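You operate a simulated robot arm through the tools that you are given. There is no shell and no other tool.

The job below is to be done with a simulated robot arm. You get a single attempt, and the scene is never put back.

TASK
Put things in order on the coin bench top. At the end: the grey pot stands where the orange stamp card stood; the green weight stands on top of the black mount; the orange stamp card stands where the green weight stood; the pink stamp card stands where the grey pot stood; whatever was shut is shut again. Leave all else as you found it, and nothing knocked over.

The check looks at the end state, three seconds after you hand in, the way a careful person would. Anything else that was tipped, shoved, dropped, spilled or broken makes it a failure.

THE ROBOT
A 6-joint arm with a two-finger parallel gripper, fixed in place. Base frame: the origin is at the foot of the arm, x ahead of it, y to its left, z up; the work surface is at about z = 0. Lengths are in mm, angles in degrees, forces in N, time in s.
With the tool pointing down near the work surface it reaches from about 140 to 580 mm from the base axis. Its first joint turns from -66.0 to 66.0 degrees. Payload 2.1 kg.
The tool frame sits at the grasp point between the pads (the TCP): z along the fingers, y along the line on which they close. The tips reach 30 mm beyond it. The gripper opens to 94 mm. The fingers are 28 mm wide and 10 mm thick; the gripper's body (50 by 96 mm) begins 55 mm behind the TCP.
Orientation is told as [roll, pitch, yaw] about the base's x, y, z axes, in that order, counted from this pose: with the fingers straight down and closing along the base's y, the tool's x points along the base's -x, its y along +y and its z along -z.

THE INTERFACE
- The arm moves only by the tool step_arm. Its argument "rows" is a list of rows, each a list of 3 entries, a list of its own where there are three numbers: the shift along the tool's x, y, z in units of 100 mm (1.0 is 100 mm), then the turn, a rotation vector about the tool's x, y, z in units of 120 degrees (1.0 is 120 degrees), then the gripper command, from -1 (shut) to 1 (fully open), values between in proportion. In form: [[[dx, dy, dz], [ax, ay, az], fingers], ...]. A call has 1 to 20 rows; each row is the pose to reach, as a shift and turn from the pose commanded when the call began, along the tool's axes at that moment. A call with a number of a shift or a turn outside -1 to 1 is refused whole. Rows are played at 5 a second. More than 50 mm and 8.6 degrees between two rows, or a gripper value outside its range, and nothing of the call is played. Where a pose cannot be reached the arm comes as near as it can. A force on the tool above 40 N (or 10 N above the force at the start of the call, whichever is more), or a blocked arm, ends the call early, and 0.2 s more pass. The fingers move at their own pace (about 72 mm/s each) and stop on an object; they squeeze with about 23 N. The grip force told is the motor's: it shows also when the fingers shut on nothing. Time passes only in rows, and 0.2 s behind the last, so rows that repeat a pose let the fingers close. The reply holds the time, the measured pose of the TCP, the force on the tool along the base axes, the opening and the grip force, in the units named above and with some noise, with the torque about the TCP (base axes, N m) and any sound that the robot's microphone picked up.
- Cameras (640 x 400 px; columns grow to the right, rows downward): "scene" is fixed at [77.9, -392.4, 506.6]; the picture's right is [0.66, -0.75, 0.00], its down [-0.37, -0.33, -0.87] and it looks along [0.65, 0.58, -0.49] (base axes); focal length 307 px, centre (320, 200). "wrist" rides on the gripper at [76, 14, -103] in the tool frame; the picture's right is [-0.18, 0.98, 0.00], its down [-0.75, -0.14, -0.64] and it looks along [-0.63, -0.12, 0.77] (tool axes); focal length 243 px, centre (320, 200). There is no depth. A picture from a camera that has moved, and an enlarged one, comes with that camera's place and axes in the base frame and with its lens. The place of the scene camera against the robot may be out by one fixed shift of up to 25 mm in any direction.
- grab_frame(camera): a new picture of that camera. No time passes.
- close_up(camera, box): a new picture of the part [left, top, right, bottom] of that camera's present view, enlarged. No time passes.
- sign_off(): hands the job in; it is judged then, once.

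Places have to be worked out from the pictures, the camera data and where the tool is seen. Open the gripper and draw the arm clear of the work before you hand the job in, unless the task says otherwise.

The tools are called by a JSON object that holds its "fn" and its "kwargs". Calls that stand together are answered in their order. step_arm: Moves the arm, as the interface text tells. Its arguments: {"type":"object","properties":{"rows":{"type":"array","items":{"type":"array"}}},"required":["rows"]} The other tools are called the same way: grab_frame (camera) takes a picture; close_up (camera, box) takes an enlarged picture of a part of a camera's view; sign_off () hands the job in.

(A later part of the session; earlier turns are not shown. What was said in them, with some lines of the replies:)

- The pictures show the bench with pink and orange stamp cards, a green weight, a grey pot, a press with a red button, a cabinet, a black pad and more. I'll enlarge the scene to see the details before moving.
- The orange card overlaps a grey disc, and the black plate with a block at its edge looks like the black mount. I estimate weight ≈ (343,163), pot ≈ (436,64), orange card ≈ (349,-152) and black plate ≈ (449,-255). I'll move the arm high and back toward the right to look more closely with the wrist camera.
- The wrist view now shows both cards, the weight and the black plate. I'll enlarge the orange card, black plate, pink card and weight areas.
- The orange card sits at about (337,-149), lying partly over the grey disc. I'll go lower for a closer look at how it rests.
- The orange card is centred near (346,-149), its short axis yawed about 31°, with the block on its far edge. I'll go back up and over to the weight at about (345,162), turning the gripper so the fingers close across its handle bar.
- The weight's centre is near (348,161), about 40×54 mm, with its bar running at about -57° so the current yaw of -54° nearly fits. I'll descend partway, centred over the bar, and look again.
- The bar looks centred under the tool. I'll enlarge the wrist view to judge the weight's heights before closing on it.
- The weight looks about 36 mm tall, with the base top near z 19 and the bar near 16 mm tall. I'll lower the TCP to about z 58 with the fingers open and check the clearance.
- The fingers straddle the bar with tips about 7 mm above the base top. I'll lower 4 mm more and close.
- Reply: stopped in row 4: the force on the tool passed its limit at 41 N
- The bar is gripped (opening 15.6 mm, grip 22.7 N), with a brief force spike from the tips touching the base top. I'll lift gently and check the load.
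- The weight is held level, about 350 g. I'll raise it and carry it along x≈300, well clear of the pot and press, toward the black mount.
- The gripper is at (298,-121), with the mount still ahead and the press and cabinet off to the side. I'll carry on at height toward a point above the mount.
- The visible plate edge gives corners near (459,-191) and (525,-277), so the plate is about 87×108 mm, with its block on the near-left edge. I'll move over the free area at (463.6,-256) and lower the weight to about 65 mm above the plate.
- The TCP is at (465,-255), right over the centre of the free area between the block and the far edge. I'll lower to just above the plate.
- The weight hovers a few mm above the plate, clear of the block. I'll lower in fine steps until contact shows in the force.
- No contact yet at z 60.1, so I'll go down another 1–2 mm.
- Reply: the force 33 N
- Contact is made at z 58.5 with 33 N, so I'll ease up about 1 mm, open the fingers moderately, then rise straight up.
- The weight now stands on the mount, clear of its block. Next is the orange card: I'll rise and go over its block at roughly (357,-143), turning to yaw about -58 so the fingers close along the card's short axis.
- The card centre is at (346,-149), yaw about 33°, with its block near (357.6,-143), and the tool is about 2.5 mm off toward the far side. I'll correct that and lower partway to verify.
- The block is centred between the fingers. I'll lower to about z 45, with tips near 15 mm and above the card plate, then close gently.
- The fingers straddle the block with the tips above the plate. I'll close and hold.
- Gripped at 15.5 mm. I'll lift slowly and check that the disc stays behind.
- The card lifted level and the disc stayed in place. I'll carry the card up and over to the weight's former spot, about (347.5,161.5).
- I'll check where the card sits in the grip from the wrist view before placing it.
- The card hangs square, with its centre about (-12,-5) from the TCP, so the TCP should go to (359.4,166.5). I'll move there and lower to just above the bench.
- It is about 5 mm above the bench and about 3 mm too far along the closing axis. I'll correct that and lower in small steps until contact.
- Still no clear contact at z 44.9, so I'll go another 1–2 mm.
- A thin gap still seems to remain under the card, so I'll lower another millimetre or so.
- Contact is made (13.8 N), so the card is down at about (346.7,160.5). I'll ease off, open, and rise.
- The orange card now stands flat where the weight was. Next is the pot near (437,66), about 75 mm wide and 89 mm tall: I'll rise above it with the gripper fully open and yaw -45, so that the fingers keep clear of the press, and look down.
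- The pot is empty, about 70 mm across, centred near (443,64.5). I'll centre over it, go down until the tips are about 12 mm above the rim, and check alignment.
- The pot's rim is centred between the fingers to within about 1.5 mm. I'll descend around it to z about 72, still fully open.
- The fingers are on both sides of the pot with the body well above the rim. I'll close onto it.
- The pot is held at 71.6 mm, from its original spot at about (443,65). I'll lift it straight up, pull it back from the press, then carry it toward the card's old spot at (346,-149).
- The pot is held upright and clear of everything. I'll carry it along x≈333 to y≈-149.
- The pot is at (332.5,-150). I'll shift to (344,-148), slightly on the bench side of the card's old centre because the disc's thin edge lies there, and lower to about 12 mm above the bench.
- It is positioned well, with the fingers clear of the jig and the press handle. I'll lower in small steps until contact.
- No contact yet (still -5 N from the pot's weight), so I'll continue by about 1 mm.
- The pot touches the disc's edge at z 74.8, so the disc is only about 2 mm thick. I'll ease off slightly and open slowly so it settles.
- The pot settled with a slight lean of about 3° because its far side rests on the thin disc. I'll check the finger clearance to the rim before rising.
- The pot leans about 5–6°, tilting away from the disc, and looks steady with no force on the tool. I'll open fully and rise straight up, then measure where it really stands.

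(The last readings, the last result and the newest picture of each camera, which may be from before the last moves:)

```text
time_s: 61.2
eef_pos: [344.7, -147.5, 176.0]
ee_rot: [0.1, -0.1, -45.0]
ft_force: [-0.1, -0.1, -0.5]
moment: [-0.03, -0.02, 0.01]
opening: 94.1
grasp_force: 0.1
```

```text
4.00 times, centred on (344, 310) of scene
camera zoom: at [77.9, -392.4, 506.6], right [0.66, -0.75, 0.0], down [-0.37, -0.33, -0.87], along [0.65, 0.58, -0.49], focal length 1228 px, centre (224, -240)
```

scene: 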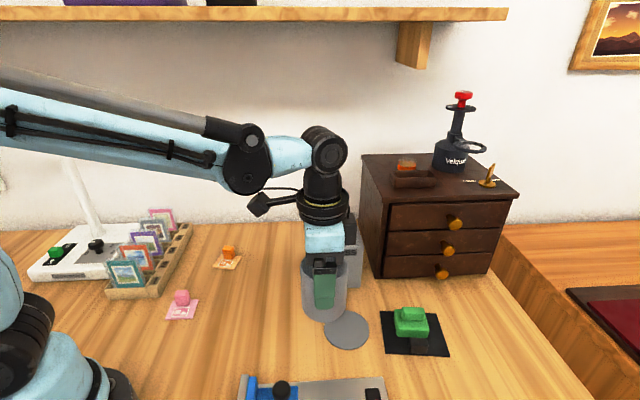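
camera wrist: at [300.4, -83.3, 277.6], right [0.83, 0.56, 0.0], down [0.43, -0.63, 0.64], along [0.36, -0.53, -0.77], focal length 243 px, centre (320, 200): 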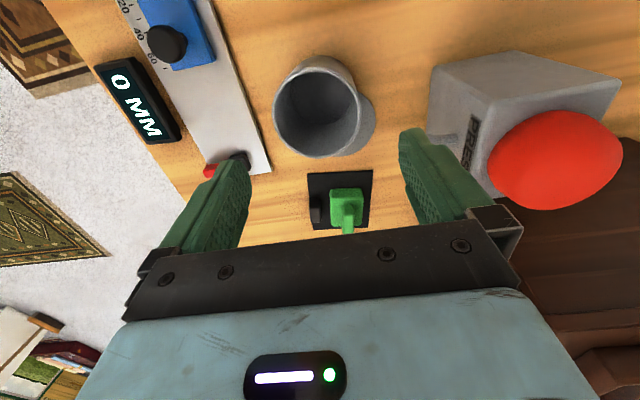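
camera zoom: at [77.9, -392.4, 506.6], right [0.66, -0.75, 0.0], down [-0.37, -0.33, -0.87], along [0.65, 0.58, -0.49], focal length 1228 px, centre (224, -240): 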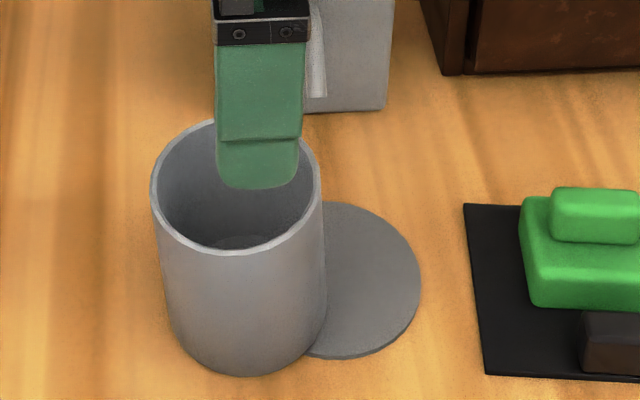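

{"fn": "close_up", "kwargs": {"camera": "wrist", "box": [240, 40, 400, 170]}}

{"fn": "close_up", "kwargs": {"camera": "scene", "box": [292, 282, 380, 360]}}

```text
3.08 times, centred on (320, 105) of wrist
camera zoom: at [300.4, -83.3, 277.6], right [0.83, 0.56, 0.0], down [0.43, -0.63, 0.64], along [0.36, -0.53, -0.77], focal length 746 px, centre (320, 492)
```

zoom: 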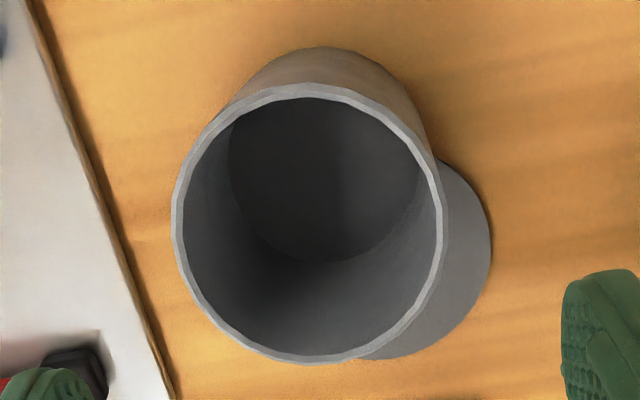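

```text
5.13 times, centred on (336, 321) of scene
camera zoom: at [77.9, -392.4, 506.6], right [0.66, -0.75, 0.0], down [-0.37, -0.33, -0.87], along [0.65, 0.58, -0.49], focal length 1574 px, centre (238, -420)
```

zoom: 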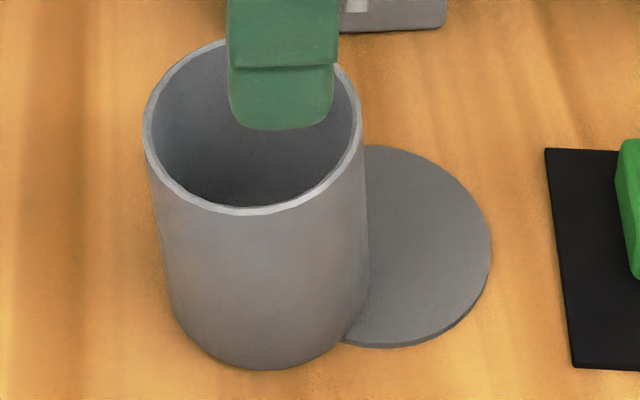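

The pot's base is centred near (345.5,-148.5), right where the card was, leaning about 5° on the thin disc exactly as the spot dictates; I'll leave it. Next I'll travel to the pink card's block near (215,116).

{"fn": "step_arm", "kwargs": {"rows": [[[0, 0, -0.4], [0, 0, 0], 0.5], [[0.3, 0.12, -0.4], [0, 0, 0], -0.04], [[0.6, 0.24, -0.4], [0, 0, 0], -0.04], [[0.919, 0.354, -0.4], [0, 0, 0], -0.04]]}}

{"fn": "step_arm", "kwargs": {"rows": [[[0.3, 0.1, 0], [0, 0, 0], -0.04], [[0.6, 0.2, 0], [0, 0, 0], -0.04], [[0.955, 0.318, 0], [0, 0, 0], -0.04]]}}

{"fn": "step_arm", "kwargs": {"rows": [[[0.3, 0.1, 0.15], [0, 0, 0], -0.04], [[0.6, 0.2, 0.3], [0, 0, 0], -0.04], [[0.905, 0.269, 0.6], [0, 0, 0], -0.04], [[0.905, 0.269, 0.6], [0, 0, 0], -0.04]]}}

{"fn": "grab_frame", "kwargs": {"camera": "wrist"}}

{"fn": "close_up", "kwargs": {"camera": "wrist", "box": [240, 40, 400, 140]}}

{"fn": "grab_frame", "kwargs": {"camera": "scene"}}

```text
time_s: 62.2
eef_pos: [304.6, -58.6, 215.2]
ee_rot: [0.1, 0.0, -45.1]
ft_force: [0.0, 0.8, 0.7]
moment: [0.01, 0.0, -0.01]
opening: 44.9
grasp_force: 0.1
```

```text
time_s: 63.0
eef_pos: [258.4, 33.3, 215.0]
ee_rot: [0.1, -0.1, -45.1]
ft_force: [-0.2, -0.2, 0.6]
moment: [-0.03, -0.02, 0.01]
opening: 45.2
grasp_force: 0.1
```

```text
time_s: 64.0
eef_pos: [213.1, 115.6, 154.9]
ee_rot: [0.1, -0.1, -45.0]
ft_force: [-1.1, 0.0, 0.1]
moment: [0.03, 0.01, -0.01]
opening: 45.1
grasp_force: 0.1
```

```text
taken
camera wrist: at [169.7, 179.2, 256.6], right [0.83, 0.56, 0.0], down [0.43, -0.63, 0.64], along [0.36, -0.53, -0.77], focal length 243 px, centre (320, 200)
```

wrist: 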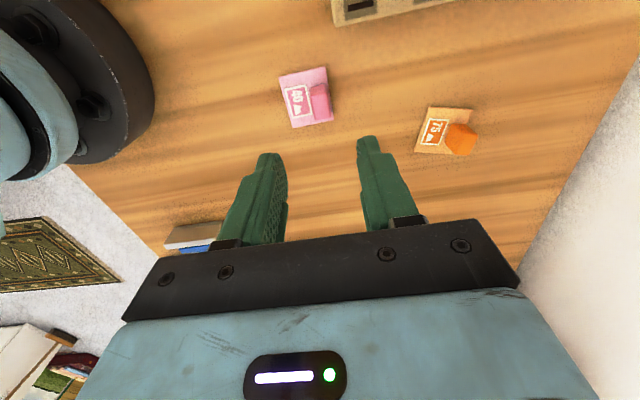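

```text
4.00 times, centred on (320, 90) of wrist
camera zoom: at [169.7, 179.2, 256.6], right [0.83, 0.56, 0.0], down [0.43, -0.63, 0.64], along [0.36, -0.53, -0.77], focal length 970 px, centre (320, 640)
```

zoom: 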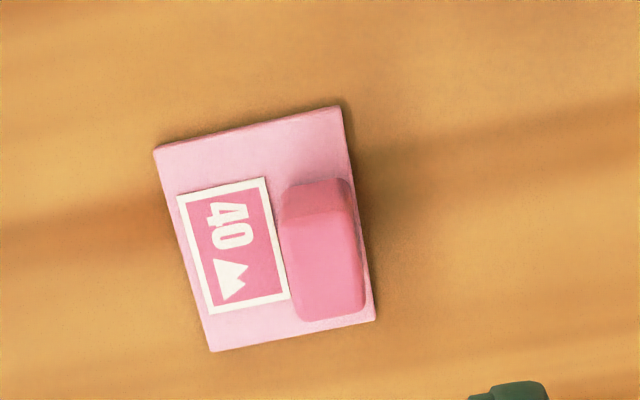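

```text
taken
```

scene: 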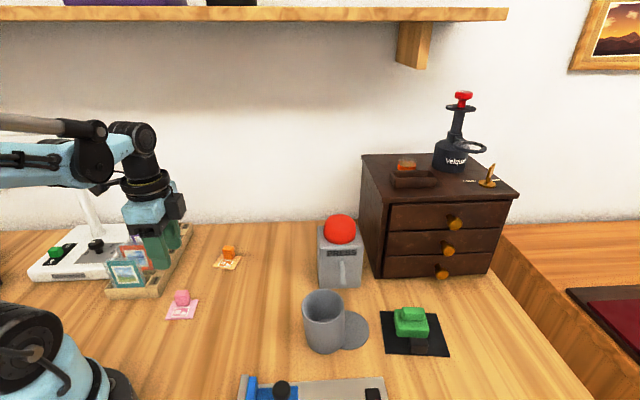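

The pink card is centred at (204,106), yaw about 46°, with its block within about 1 mm of the tool axis. I'll descend in two stages.

{"fn": "step_arm", "kwargs": {"rows": [[[-0.005, 0.006, 0.2], [0, 0, -0.005], -0.04], [[-0.005, 0.006, 0.4], [0, 0, -0.005], -0.04], [[-0.005, 0.006, 0.6], [0, 0, -0.005], -0.04], [[-0.005, 0.006, 0.8], [0, 0, -0.005], -0.04], [[-0.005, 0.006, 0.85], [0, 0, -0.005], -0.04], [[-0.005, 0.006, 0.85], [0, 0, -0.005], -0.04]]}}

{"fn": "close_up", "kwargs": {"camera": "wrist", "box": [200, 60, 440, 210]}}

{"fn": "close_up", "kwargs": {"camera": "scene", "box": [110, 240, 238, 320]}}

```text
time_s: 65.4
eef_pos: [215.6, 115.6, 69.3]
ee_rot: [0.1, -0.2, -44.4]
ft_force: [-0.8, 0.6, -0.9]
moment: [0.0, -0.03, 0.0]
opening: 45.2
grasp_force: 0.1
```

```text
2.67 times, centred on (320, 135) of wrist
camera zoom: at [171.5, 178.9, 172.8], right [0.82, 0.57, 0.0], down [0.44, -0.63, 0.64], along [0.37, -0.53, -0.77], focal length 647 px, centre (320, 373)
```

zoom: 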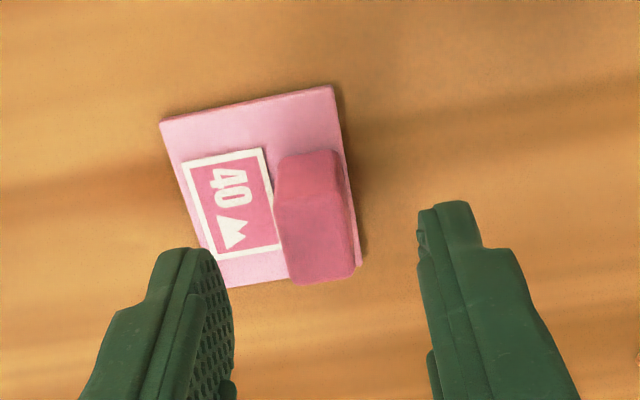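

```text
5.00 times, centred on (174, 280) of scene
camera zoom: at [77.9, -392.4, 506.6], right [0.66, -0.75, 0.0], down [-0.37, -0.33, -0.87], along [0.65, 0.58, -0.49], focal length 1535 px, centre (1050, -200)
```

zoom: 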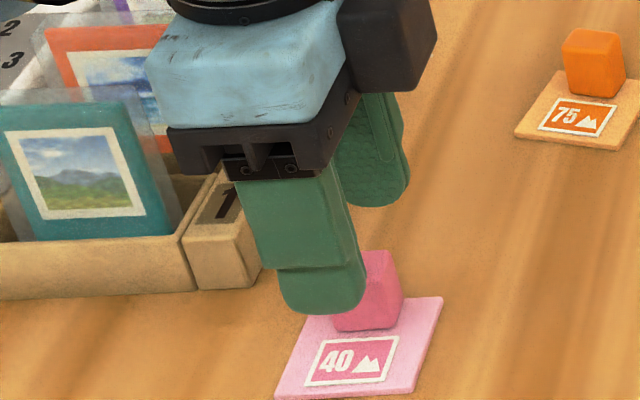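

The block is centred. I'll lower to about z 43 and close.

{"fn": "step_arm", "kwargs": {"rows": [[[0, -0.01, 0.1], [0, 0, 0], -0.04], [[0, -0.01, 0.2], [0, 0, 0], -0.04], [[0, -0.01, 0.26], [0, 0, 0], -0.1], [[0, -0.01, 0.26], [0, 0, 0], -0.3], [[0, -0.01, 0.26], [0, 0, 0], -0.3]]}}

{"fn": "close_up", "kwargs": {"camera": "scene", "box": [110, 240, 238, 320]}}

{"fn": "close_up", "kwargs": {"camera": "wrist", "box": [200, 60, 440, 210]}}

```text
time_s: 66.6
eef_pos: [214.8, 114.1, 46.3]
ee_rot: [0.0, -0.1, -44.5]
ft_force: [-0.1, -0.6, -0.4]
moment: [-0.02, 0.03, -0.04]
opening: 33.0
grasp_force: 0.1
```

```text
5.00 times, centred on (174, 280) of scene
camera zoom: at [77.9, -392.4, 506.6], right [0.66, -0.75, 0.0], down [-0.37, -0.33, -0.87], along [0.65, 0.58, -0.49], focal length 1535 px, centre (1050, -200)
```

zoom: 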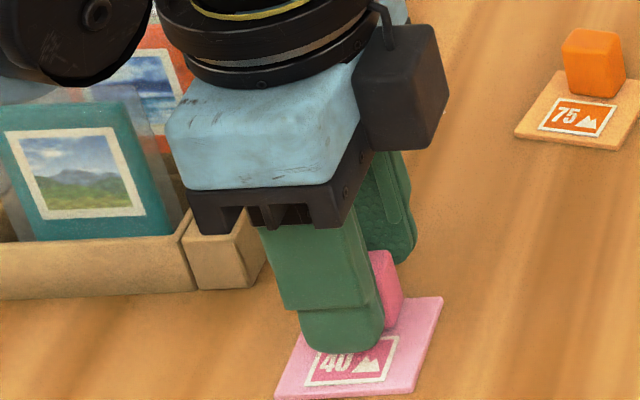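

```text
2.67 times, centred on (320, 135) of wrist
camera zoom: at [170.1, 177.1, 147.5], right [0.82, 0.57, 0.0], down [0.44, -0.63, 0.64], along [0.37, -0.53, -0.77], focal length 647 px, centre (320, 373)
```

zoom: 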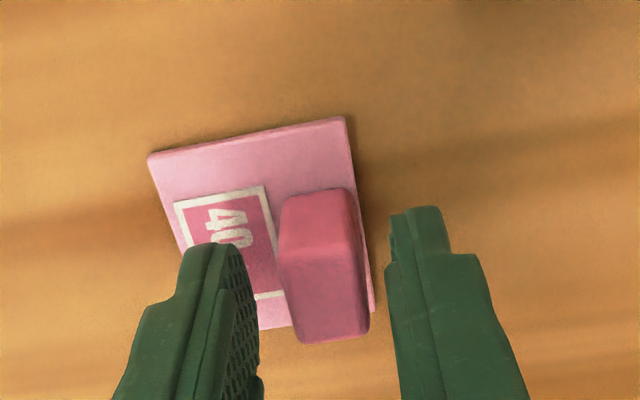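

{"fn": "step_arm", "kwargs": {"rows": [[[0, 0.005, 0.015], [0, 0, 0], -0.3], [[0, 0.005, 0.015], [0, 0, 0], -0.45], [[0, 0.005, 0.015], [0, 0, 0], -0.6], [[0, 0.005, 0.015], [0, 0, 0], -0.8], [[0, 0.005, 0.015], [0, 0, 0], -1], [[0, 0.005, 0.015], [0, 0, 0], -1]]}}

{"fn": "close_up", "kwargs": {"camera": "wrist", "box": [200, 60, 440, 210]}}

```text
time_s: 68.0
eef_pos: [215.9, 114.7, 42.4]
ee_rot: [0.1, -0.1, -44.3]
ft_force: [-1.0, -0.9, 1.0]
moment: [0.01, 0.05, 0.0]
opening: 15.9
grasp_force: 22.9
```

```text
2.67 times, centred on (320, 135) of wrist
camera zoom: at [170.6, 177.8, 145.8], right [0.82, 0.57, 0.0], down [0.44, -0.63, 0.64], along [0.37, -0.53, -0.77], focal length 647 px, centre (320, 373)
```

zoom: 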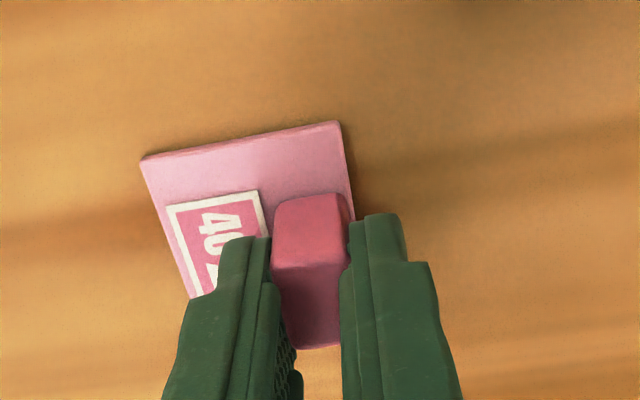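

The pink block is gripped at 15.9 mm. I'll lift it and carry it over toward the pot's old spot at (443,65), passing well above the orange card.

{"fn": "step_arm", "kwargs": {"rows": [[[0, 0, -0.04], [0, 0, 0], -1], [[0, 0, -0.15], [0, 0, 0], -1], [[0, 0, -0.4], [0, 0, 0], -1], [[0, 0, -0.7], [0, 0, 0], -1], [[0, 0, -1.0], [0, 0, 0], -1], [[0, 0, -1.0], [0, 0, 0], -1]]}}

{"fn": "grab_frame", "kwargs": {"camera": "scene"}}

{"fn": "step_arm", "kwargs": {"rows": [[[-0.2, 0.14, 0], [0, 0, 0], -1], [[-0.42, 0.29, 0], [0, 0, 0], -1], [[-0.659, 0.456, 0], [0, 0, 0], -1]]}}

{"fn": "step_arm", "kwargs": {"rows": [[[-0.2, 0.14, 0], [0, 0, 0], -1], [[-0.42, 0.29, 0], [0, 0, 0], -1], [[-0.659, 0.456, 0], [0, 0, 0], -1]]}}

{"fn": "step_arm", "kwargs": {"rows": [[[-0.2, 0.14, 0], [0, 0, 0], -1], [[-0.42, 0.29, 0], [0, 0, 0], -1], [[-0.659, 0.456, 0], [0, 0, 0], -1], [[-0.659, 0.456, 0.3], [0, 0, 0], -1], [[-0.659, 0.456, 0.3], [0, 0, 0], -1]]}}

{"fn": "grab_frame", "kwargs": {"camera": "wrist"}}

{"fn": "close_up", "kwargs": {"camera": "wrist", "box": [240, 90, 368, 170]}}

{"fn": "grab_frame", "kwargs": {"camera": "scene"}}

```text
time_s: 69.4
eef_pos: [214.6, 114.3, 144.2]
ee_rot: [0.1, -0.2, -44.5]
ft_force: [-0.9, 0.0, 0.8]
moment: [0.0, -0.01, 0.0]
opening: 15.8
grasp_force: 22.9
```

```text
taken
```

scene: 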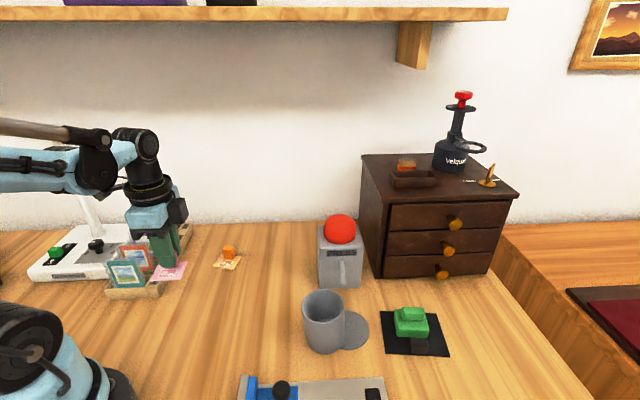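

```text
time_s: 70.2
eef_pos: [294.9, 101.9, 141.6]
ee_rot: [0.1, -0.2, -44.4]
ft_force: [-0.4, 0.7, 0.0]
moment: [-0.02, -0.02, 0.0]
opening: 15.7
grasp_force: 22.8
```

```text
time_s: 71.0
eef_pos: [375.2, 87.7, 144.0]
ee_rot: [0.1, -0.2, -44.4]
ft_force: [0.0, 0.6, 0.4]
moment: [0.01, -0.01, -0.02]
opening: 15.8
grasp_force: 22.9
```

```text
time_s: 72.2
eef_pos: [455.2, 74.8, 111.8]
ee_rot: [0.1, -0.1, -44.4]
ft_force: [-0.6, 0.3, -1.1]
moment: [-0.01, -0.05, -0.02]
opening: 15.6
grasp_force: 22.6
```

```text
taken
camera wrist: at [409.9, 137.9, 214.9], right [0.82, 0.57, 0.0], down [0.44, -0.63, 0.64], along [0.37, -0.53, -0.77], focal length 243 px, centre (320, 200)
```

wrist: 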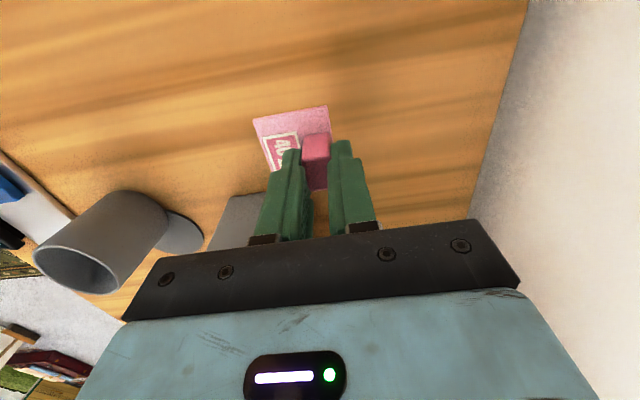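

```text
5.00 times, centred on (304, 130) of wrist
camera zoom: at [409.9, 137.9, 214.9], right [0.82, 0.57, 0.0], down [0.44, -0.63, 0.64], along [0.37, -0.53, -0.77], focal length 1213 px, centre (400, 550)
```

zoom: 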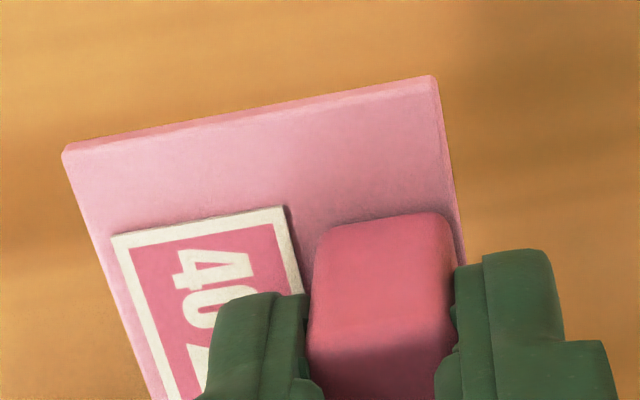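

```text
taken
```

scene: 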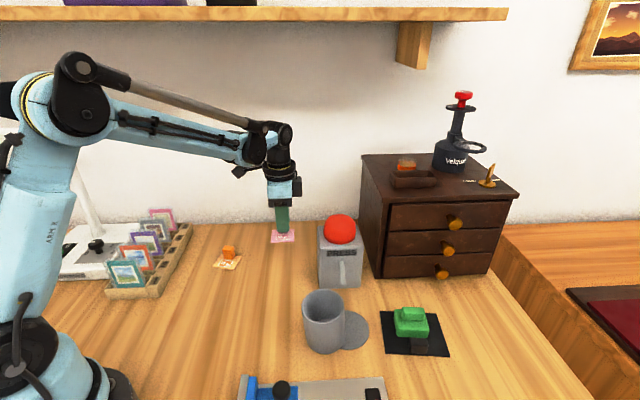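

The card hangs level, its centre about (-11,-7.6) from the TCP, so the TCP should go to about (454.4,72.6). I'll correct slightly and lower to just above the bench.

{"fn": "step_arm", "kwargs": {"rows": [[[-0.01, -0.021, 0.1], [0, 0, 0], -1], [[-0.01, -0.021, 0.25], [0, 0, 0], -1], [[-0.01, -0.021, 0.4], [0, 0, 0], -1], [[-0.01, -0.021, 0.55], [0, 0, 0], -1], [[-0.01, -0.021, 0.63], [0, 0, 0], -1], [[-0.01, -0.021, 0.63], [0, 0, 0], -1]]}}

{"fn": "close_up", "kwargs": {"camera": "scene", "box": [236, 210, 332, 270]}}

```text
time_s: 73.6
eef_pos: [451.9, 71.7, 48.3]
ee_rot: [0.1, -0.1, -44.3]
ft_force: [0.2, -0.5, -0.2]
moment: [-0.02, -0.01, 0.02]
opening: 15.5
grasp_force: 23.1
```

```text
6.67 times, centred on (284, 240) of scene
camera zoom: at [77.9, -392.4, 506.6], right [0.66, -0.75, 0.0], down [-0.37, -0.33, -0.87], along [0.65, 0.58, -0.49], focal length 2047 px, centre (560, -67)
```

zoom: 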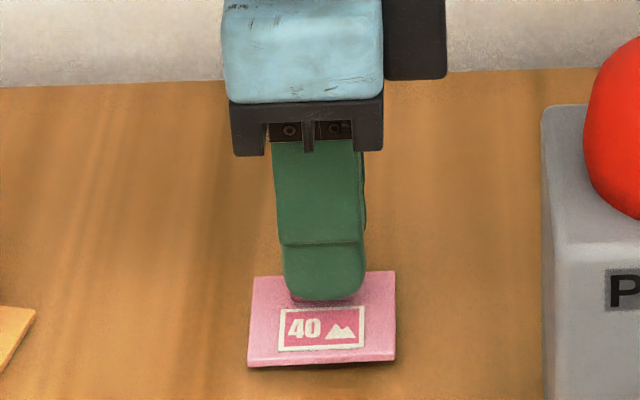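

{"fn": "step_arm", "kwargs": {"rows": [[[-0.005, 0.014, 0.01], [0, 0, 0], -1], [[-0.005, 0.014, 0.025], [0, 0, 0], -1], [[-0.005, 0.014, 0.035], [0, 0, 0], -1], [[-0.005, 0.014, 0.035], [0, 0, 0], -1]]}}

{"fn": "step_arm", "kwargs": {"rows": [[[0, 0, 0.006], [0, 0, 0], -1], [[0, 0, 0.012], [0, 0, 0], -1], [[0, 0, 0.012], [0, 0, 0], -1]]}}

{"fn": "close_up", "kwargs": {"camera": "scene", "box": [252, 230, 316, 270]}}

```text
time_s: 74.6
eef_pos: [452.4, 72.9, 45.7]
ee_rot: [0.1, -0.1, -44.5]
ft_force: [0.8, -0.2, 1.2]
moment: [0.0, -0.03, 0.04]
opening: 15.6
grasp_force: 23.1
```

```text
time_s: 75.4
eef_pos: [453.8, 72.7, 45.6]
ee_rot: [0.1, -0.1, -44.4]
ft_force: [0.6, -0.3, -0.4]
moment: [0.01, 0.01, 0.0]
opening: 15.7
grasp_force: 23.2
```

```text
10.00 times, centred on (284, 250) of scene
camera zoom: at [77.9, -392.4, 506.6], right [0.66, -0.75, 0.0], down [-0.37, -0.33, -0.87], along [0.65, 0.58, -0.49], focal length 3070 px, centre (680, -300)
```

zoom: 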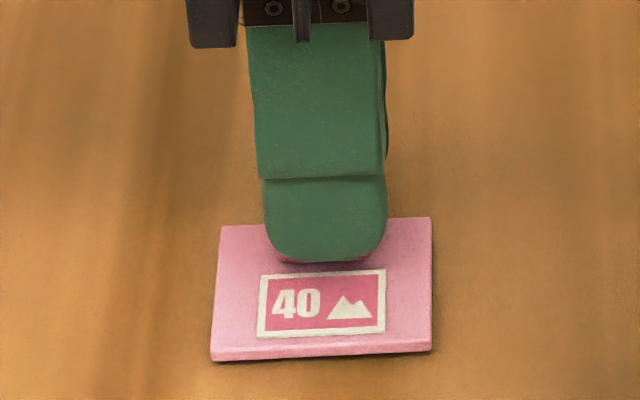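

Nearly down, with a thin gap and no contact force yet. I'll go about 1 mm at a time.

{"fn": "step_arm", "kwargs": {"rows": [[[0, 0, 0.006], [0, 0, 0], -1], [[0, 0, 0.012], [0, 0, 0], -1], [[0, 0, 0.012], [0, 0, 0], -1]]}}

```text
time_s: 76.2
eef_pos: [452.6, 72.9, 44.7]
ee_rot: [0.0, -0.1, -44.3]
ft_force: [0.4, -0.2, 0.4]
moment: [0.0, 0.0, -0.01]
opening: 15.9
grasp_force: 23.0
```

{"fn": "step_arm", "kwargs": {"rows": [[[0, 0, 0.006], [0, 0, 0], -1], [[0, 0, 0.012], [0, 0, 0], -1], [[0, 0, 0.012], [0, 0, 0], -1]]}}

{"fn": "close_up", "kwargs": {"camera": "scene", "box": [252, 230, 316, 270]}}

```text
time_s: 77.0
eef_pos: [454.9, 73.1, 43.8]
ee_rot: [0.2, -0.1, -44.4]
ft_force: [0.2, -0.2, -0.1]
moment: [-0.01, -0.02, -0.01]
opening: 15.7
grasp_force: 22.7
```

```text
10.00 times, centred on (284, 250) of scene
camera zoom: at [77.9, -392.4, 506.6], right [0.66, -0.75, 0.0], down [-0.37, -0.33, -0.87], along [0.65, 0.58, -0.49], focal length 3070 px, centre (680, -300)
```

zoom: 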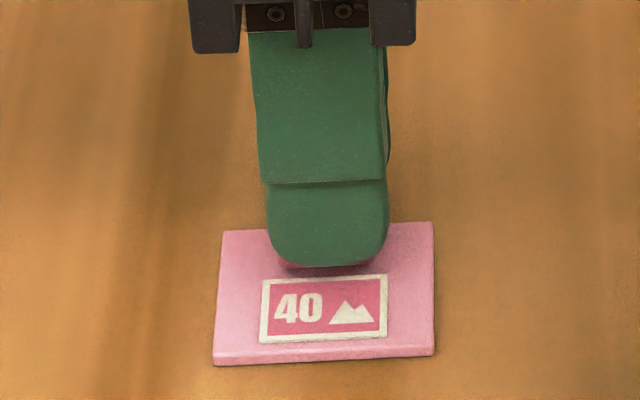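

{"fn": "step_arm", "kwargs": {"rows": [[[0, 0, 0.005], [0, 0, 0], -1], [[0, 0, 0.01], [0, 0, 0], -1], [[0, 0, 0.01], [0, 0, 0], -1]]}}

```text
time_s: 77.8
eef_pos: [453.2, 72.7, 43.1]
ee_rot: [0.2, -0.1, -44.3]
ft_force: [3.6, 0.6, 12.8]
moment: [-0.03, -0.01, 0.01]
opening: 15.6
grasp_force: 23.4
```

Contact now (12.8 N). I'll ease up slightly, open gently and rise.

{"fn": "step_arm", "kwargs": {"rows": [[[0, 0, -0.006], [0, 0, 0], -1], [[0, 0, -0.006], [0, 0, 0], -0.6], [[0, 0, -0.006], [0, 0, 0], -0.4], [[0, 0, -0.006], [0, 0, 0], -0.2], [[0, 0, -0.006], [0, 0, 0], -0.2], [[0, 0, -0.1], [0, 0, 0], -0.2], [[0, 0, -0.3], [0, 0, 0], -0.2], [[0, 0, -0.6], [0, 0, 0], -0.2], [[0, 0, -1.0], [0, 0, 0], -0.2], [[0, 0, -1.0], [0, 0, 0], -0.2]]}}

{"fn": "close_up", "kwargs": {"camera": "wrist", "box": [240, 30, 400, 130]}}

{"fn": "grab_frame", "kwargs": {"camera": "scene"}}

```text
time_s: 80.0
eef_pos: [453.9, 72.5, 140.5]
ee_rot: [0.1, -0.1, -44.5]
ft_force: [-0.6, 0.2, -0.3]
moment: [0.0, 0.0, 0.01]
opening: 37.6
grasp_force: 0.2
```

```text
4.00 times, centred on (320, 80) of wrist
camera zoom: at [409.4, 136.4, 243.6], right [0.82, 0.57, 0.0], down [0.44, -0.63, 0.64], along [0.37, -0.53, -0.77], focal length 970 px, centre (320, 680)
```

zoom: 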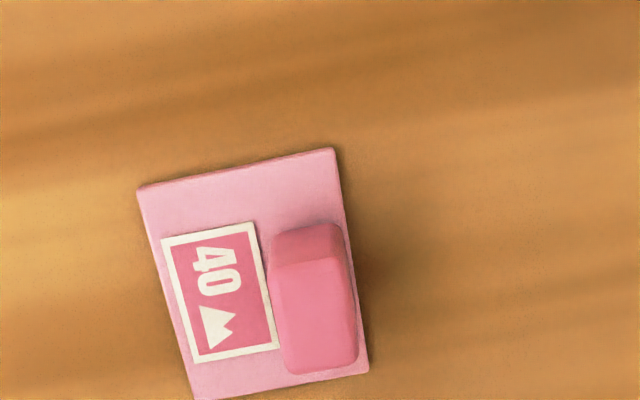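

```text
taken
```

scene: 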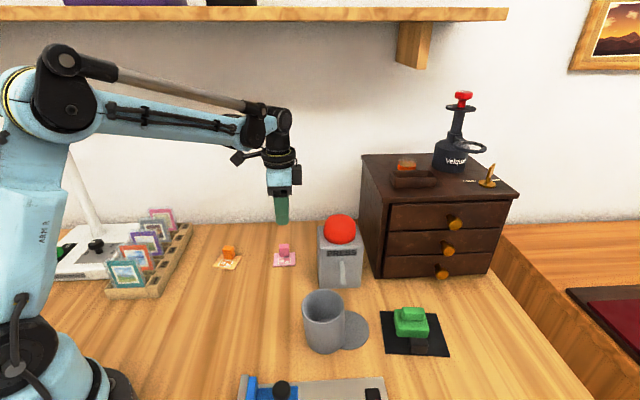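

The pink card stands at about (441,64.6), the pot's former place, and everything else looks undisturbed. I'll raise the arm, open the gripper and draw it back clear of the work.

{"fn": "step_arm", "kwargs": {"rows": [[[0, 0, -0.35], [0, 0, 0], -0.2], [[0, 0, -0.7], [0, 0, 0], 0.3], [[0, 0, -1.0], [0, 0, 0], 1], [[0, 0, -1.0], [0, 0, 0], 1]]}}

{"fn": "step_arm", "kwargs": {"rows": [[[0.25, -0.2, -0.2], [0, 0, 0], 1], [[0.5, -0.4, -0.4], [0, 0, 0], 1], [[0.75, -0.65, -0.6], [0, 0, 0], 1], [[0.95, -0.9, -0.6], [0, 0, 0], 1], [[0.95, -0.9, -0.6], [0, 0, 0], 1]]}}

{"fn": "grab_frame", "kwargs": {"camera": "scene"}}

{"fn": "grab_frame", "kwargs": {"camera": "wrist"}}

{"fn": "close_up", "kwargs": {"camera": "scene", "box": [280, 270, 460, 380]}}

{"fn": "close_up", "kwargs": {"camera": "scene", "box": [360, 80, 520, 290]}}

```text
time_s: 81.0
eef_pos: [453.5, 71.8, 243.1]
ee_rot: [0.1, -0.2, -44.5]
ft_force: [0.3, 0.7, 0.2]
moment: [-0.04, 0.02, -0.01]
opening: 94.4
grasp_force: 0.0
```

```text
time_s: 82.2
eef_pos: [320.6, 74.4, 300.3]
ee_rot: [0.1, -0.1, -44.3]
ft_force: [-0.2, 0.1, 0.2]
moment: [0.01, -0.01, -0.03]
opening: 94.0
grasp_force: 0.0
```

```text
taken
```

scene: 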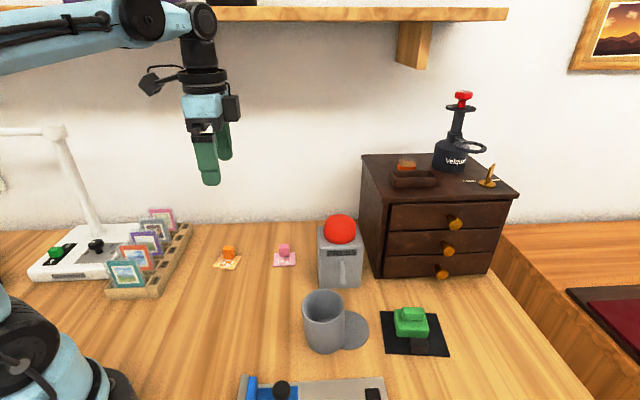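

```text
taken
camera wrist: at [275.6, 138.9, 404.4], right [0.82, 0.57, 0.0], down [0.44, -0.63, 0.64], along [0.37, -0.53, -0.77], focal length 243 px, centre (320, 200)
```

wrist: 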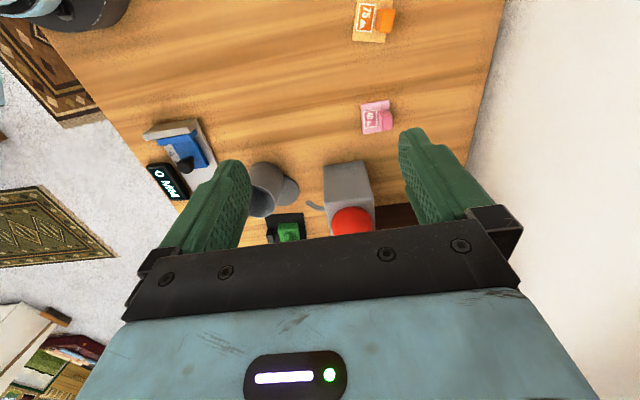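

```text
3.56 times, centred on (370, 325) of scene
camera zoom: at [77.8, -392.4, 506.6], right [0.66, -0.75, 0.0], down [-0.37, -0.33, -0.87], along [0.65, 0.58, -0.49], focal length 1092 px, centre (142, -244)
```

zoom: 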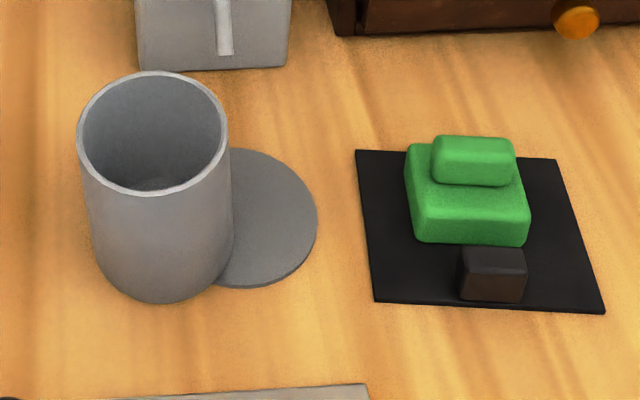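

```text
1.90 times, centred on (440, 185) of scene
camera zoom: at [77.8, -392.4, 506.6], right [0.66, -0.75, 0.0], down [-0.37, -0.33, -0.87], along [0.65, 0.58, -0.49], focal length 585 px, centre (91, 229)
```

zoom: 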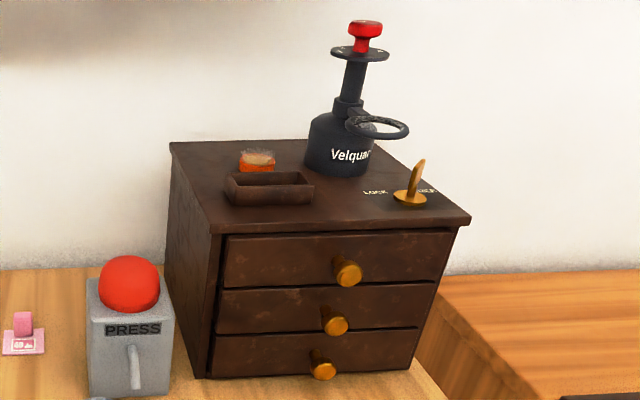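

All four moves are done. The drawers look shut as they were at the start, the disc hasn't moved, and the arm is open and clear of the work. The pot's slight lean comes from the thin disc under its far side, and it has stayed steady, so I'm handing in.

{"fn": "sign_off", "kwargs": {}}

```text
The job is handed in.
```

The job is handed in: all four items are where the task asked. The one flaw is the grey pot, which leans about 5° because part of its base rests on the edge of the thin grey disc.

| Item | Where it stands now | Fit |
|---|---|---|
| Green weight | On the black mount's open area, clear of its block | No numeric target |
| Orange stamp card | About (347, 160), where the weight stood | Within about 1 mm |
| Grey pot | Base at about (345.5, -148.5), where the orange card stood | Within about 1 mm, leaning about 5° |
| Pink stamp card | About (441, 65), where the pot stood | Within about 2–3 mm |

These positions are my estimates from the cameras, good to a few millimetres.

- **The pot's lean:** the orange card's old spot overlaps the disc, which seems to be 2–4 mm thick. The pot has stayed put since I released it. Standing it level would have meant moving it about 8 mm off the spot, so I kept the position.
- **The rest:** I opened nothing. The drawers look shut as at the start, the disc hasn't moved, and nothing was knocked over. The gripper is open and the arm is clear of the bench.
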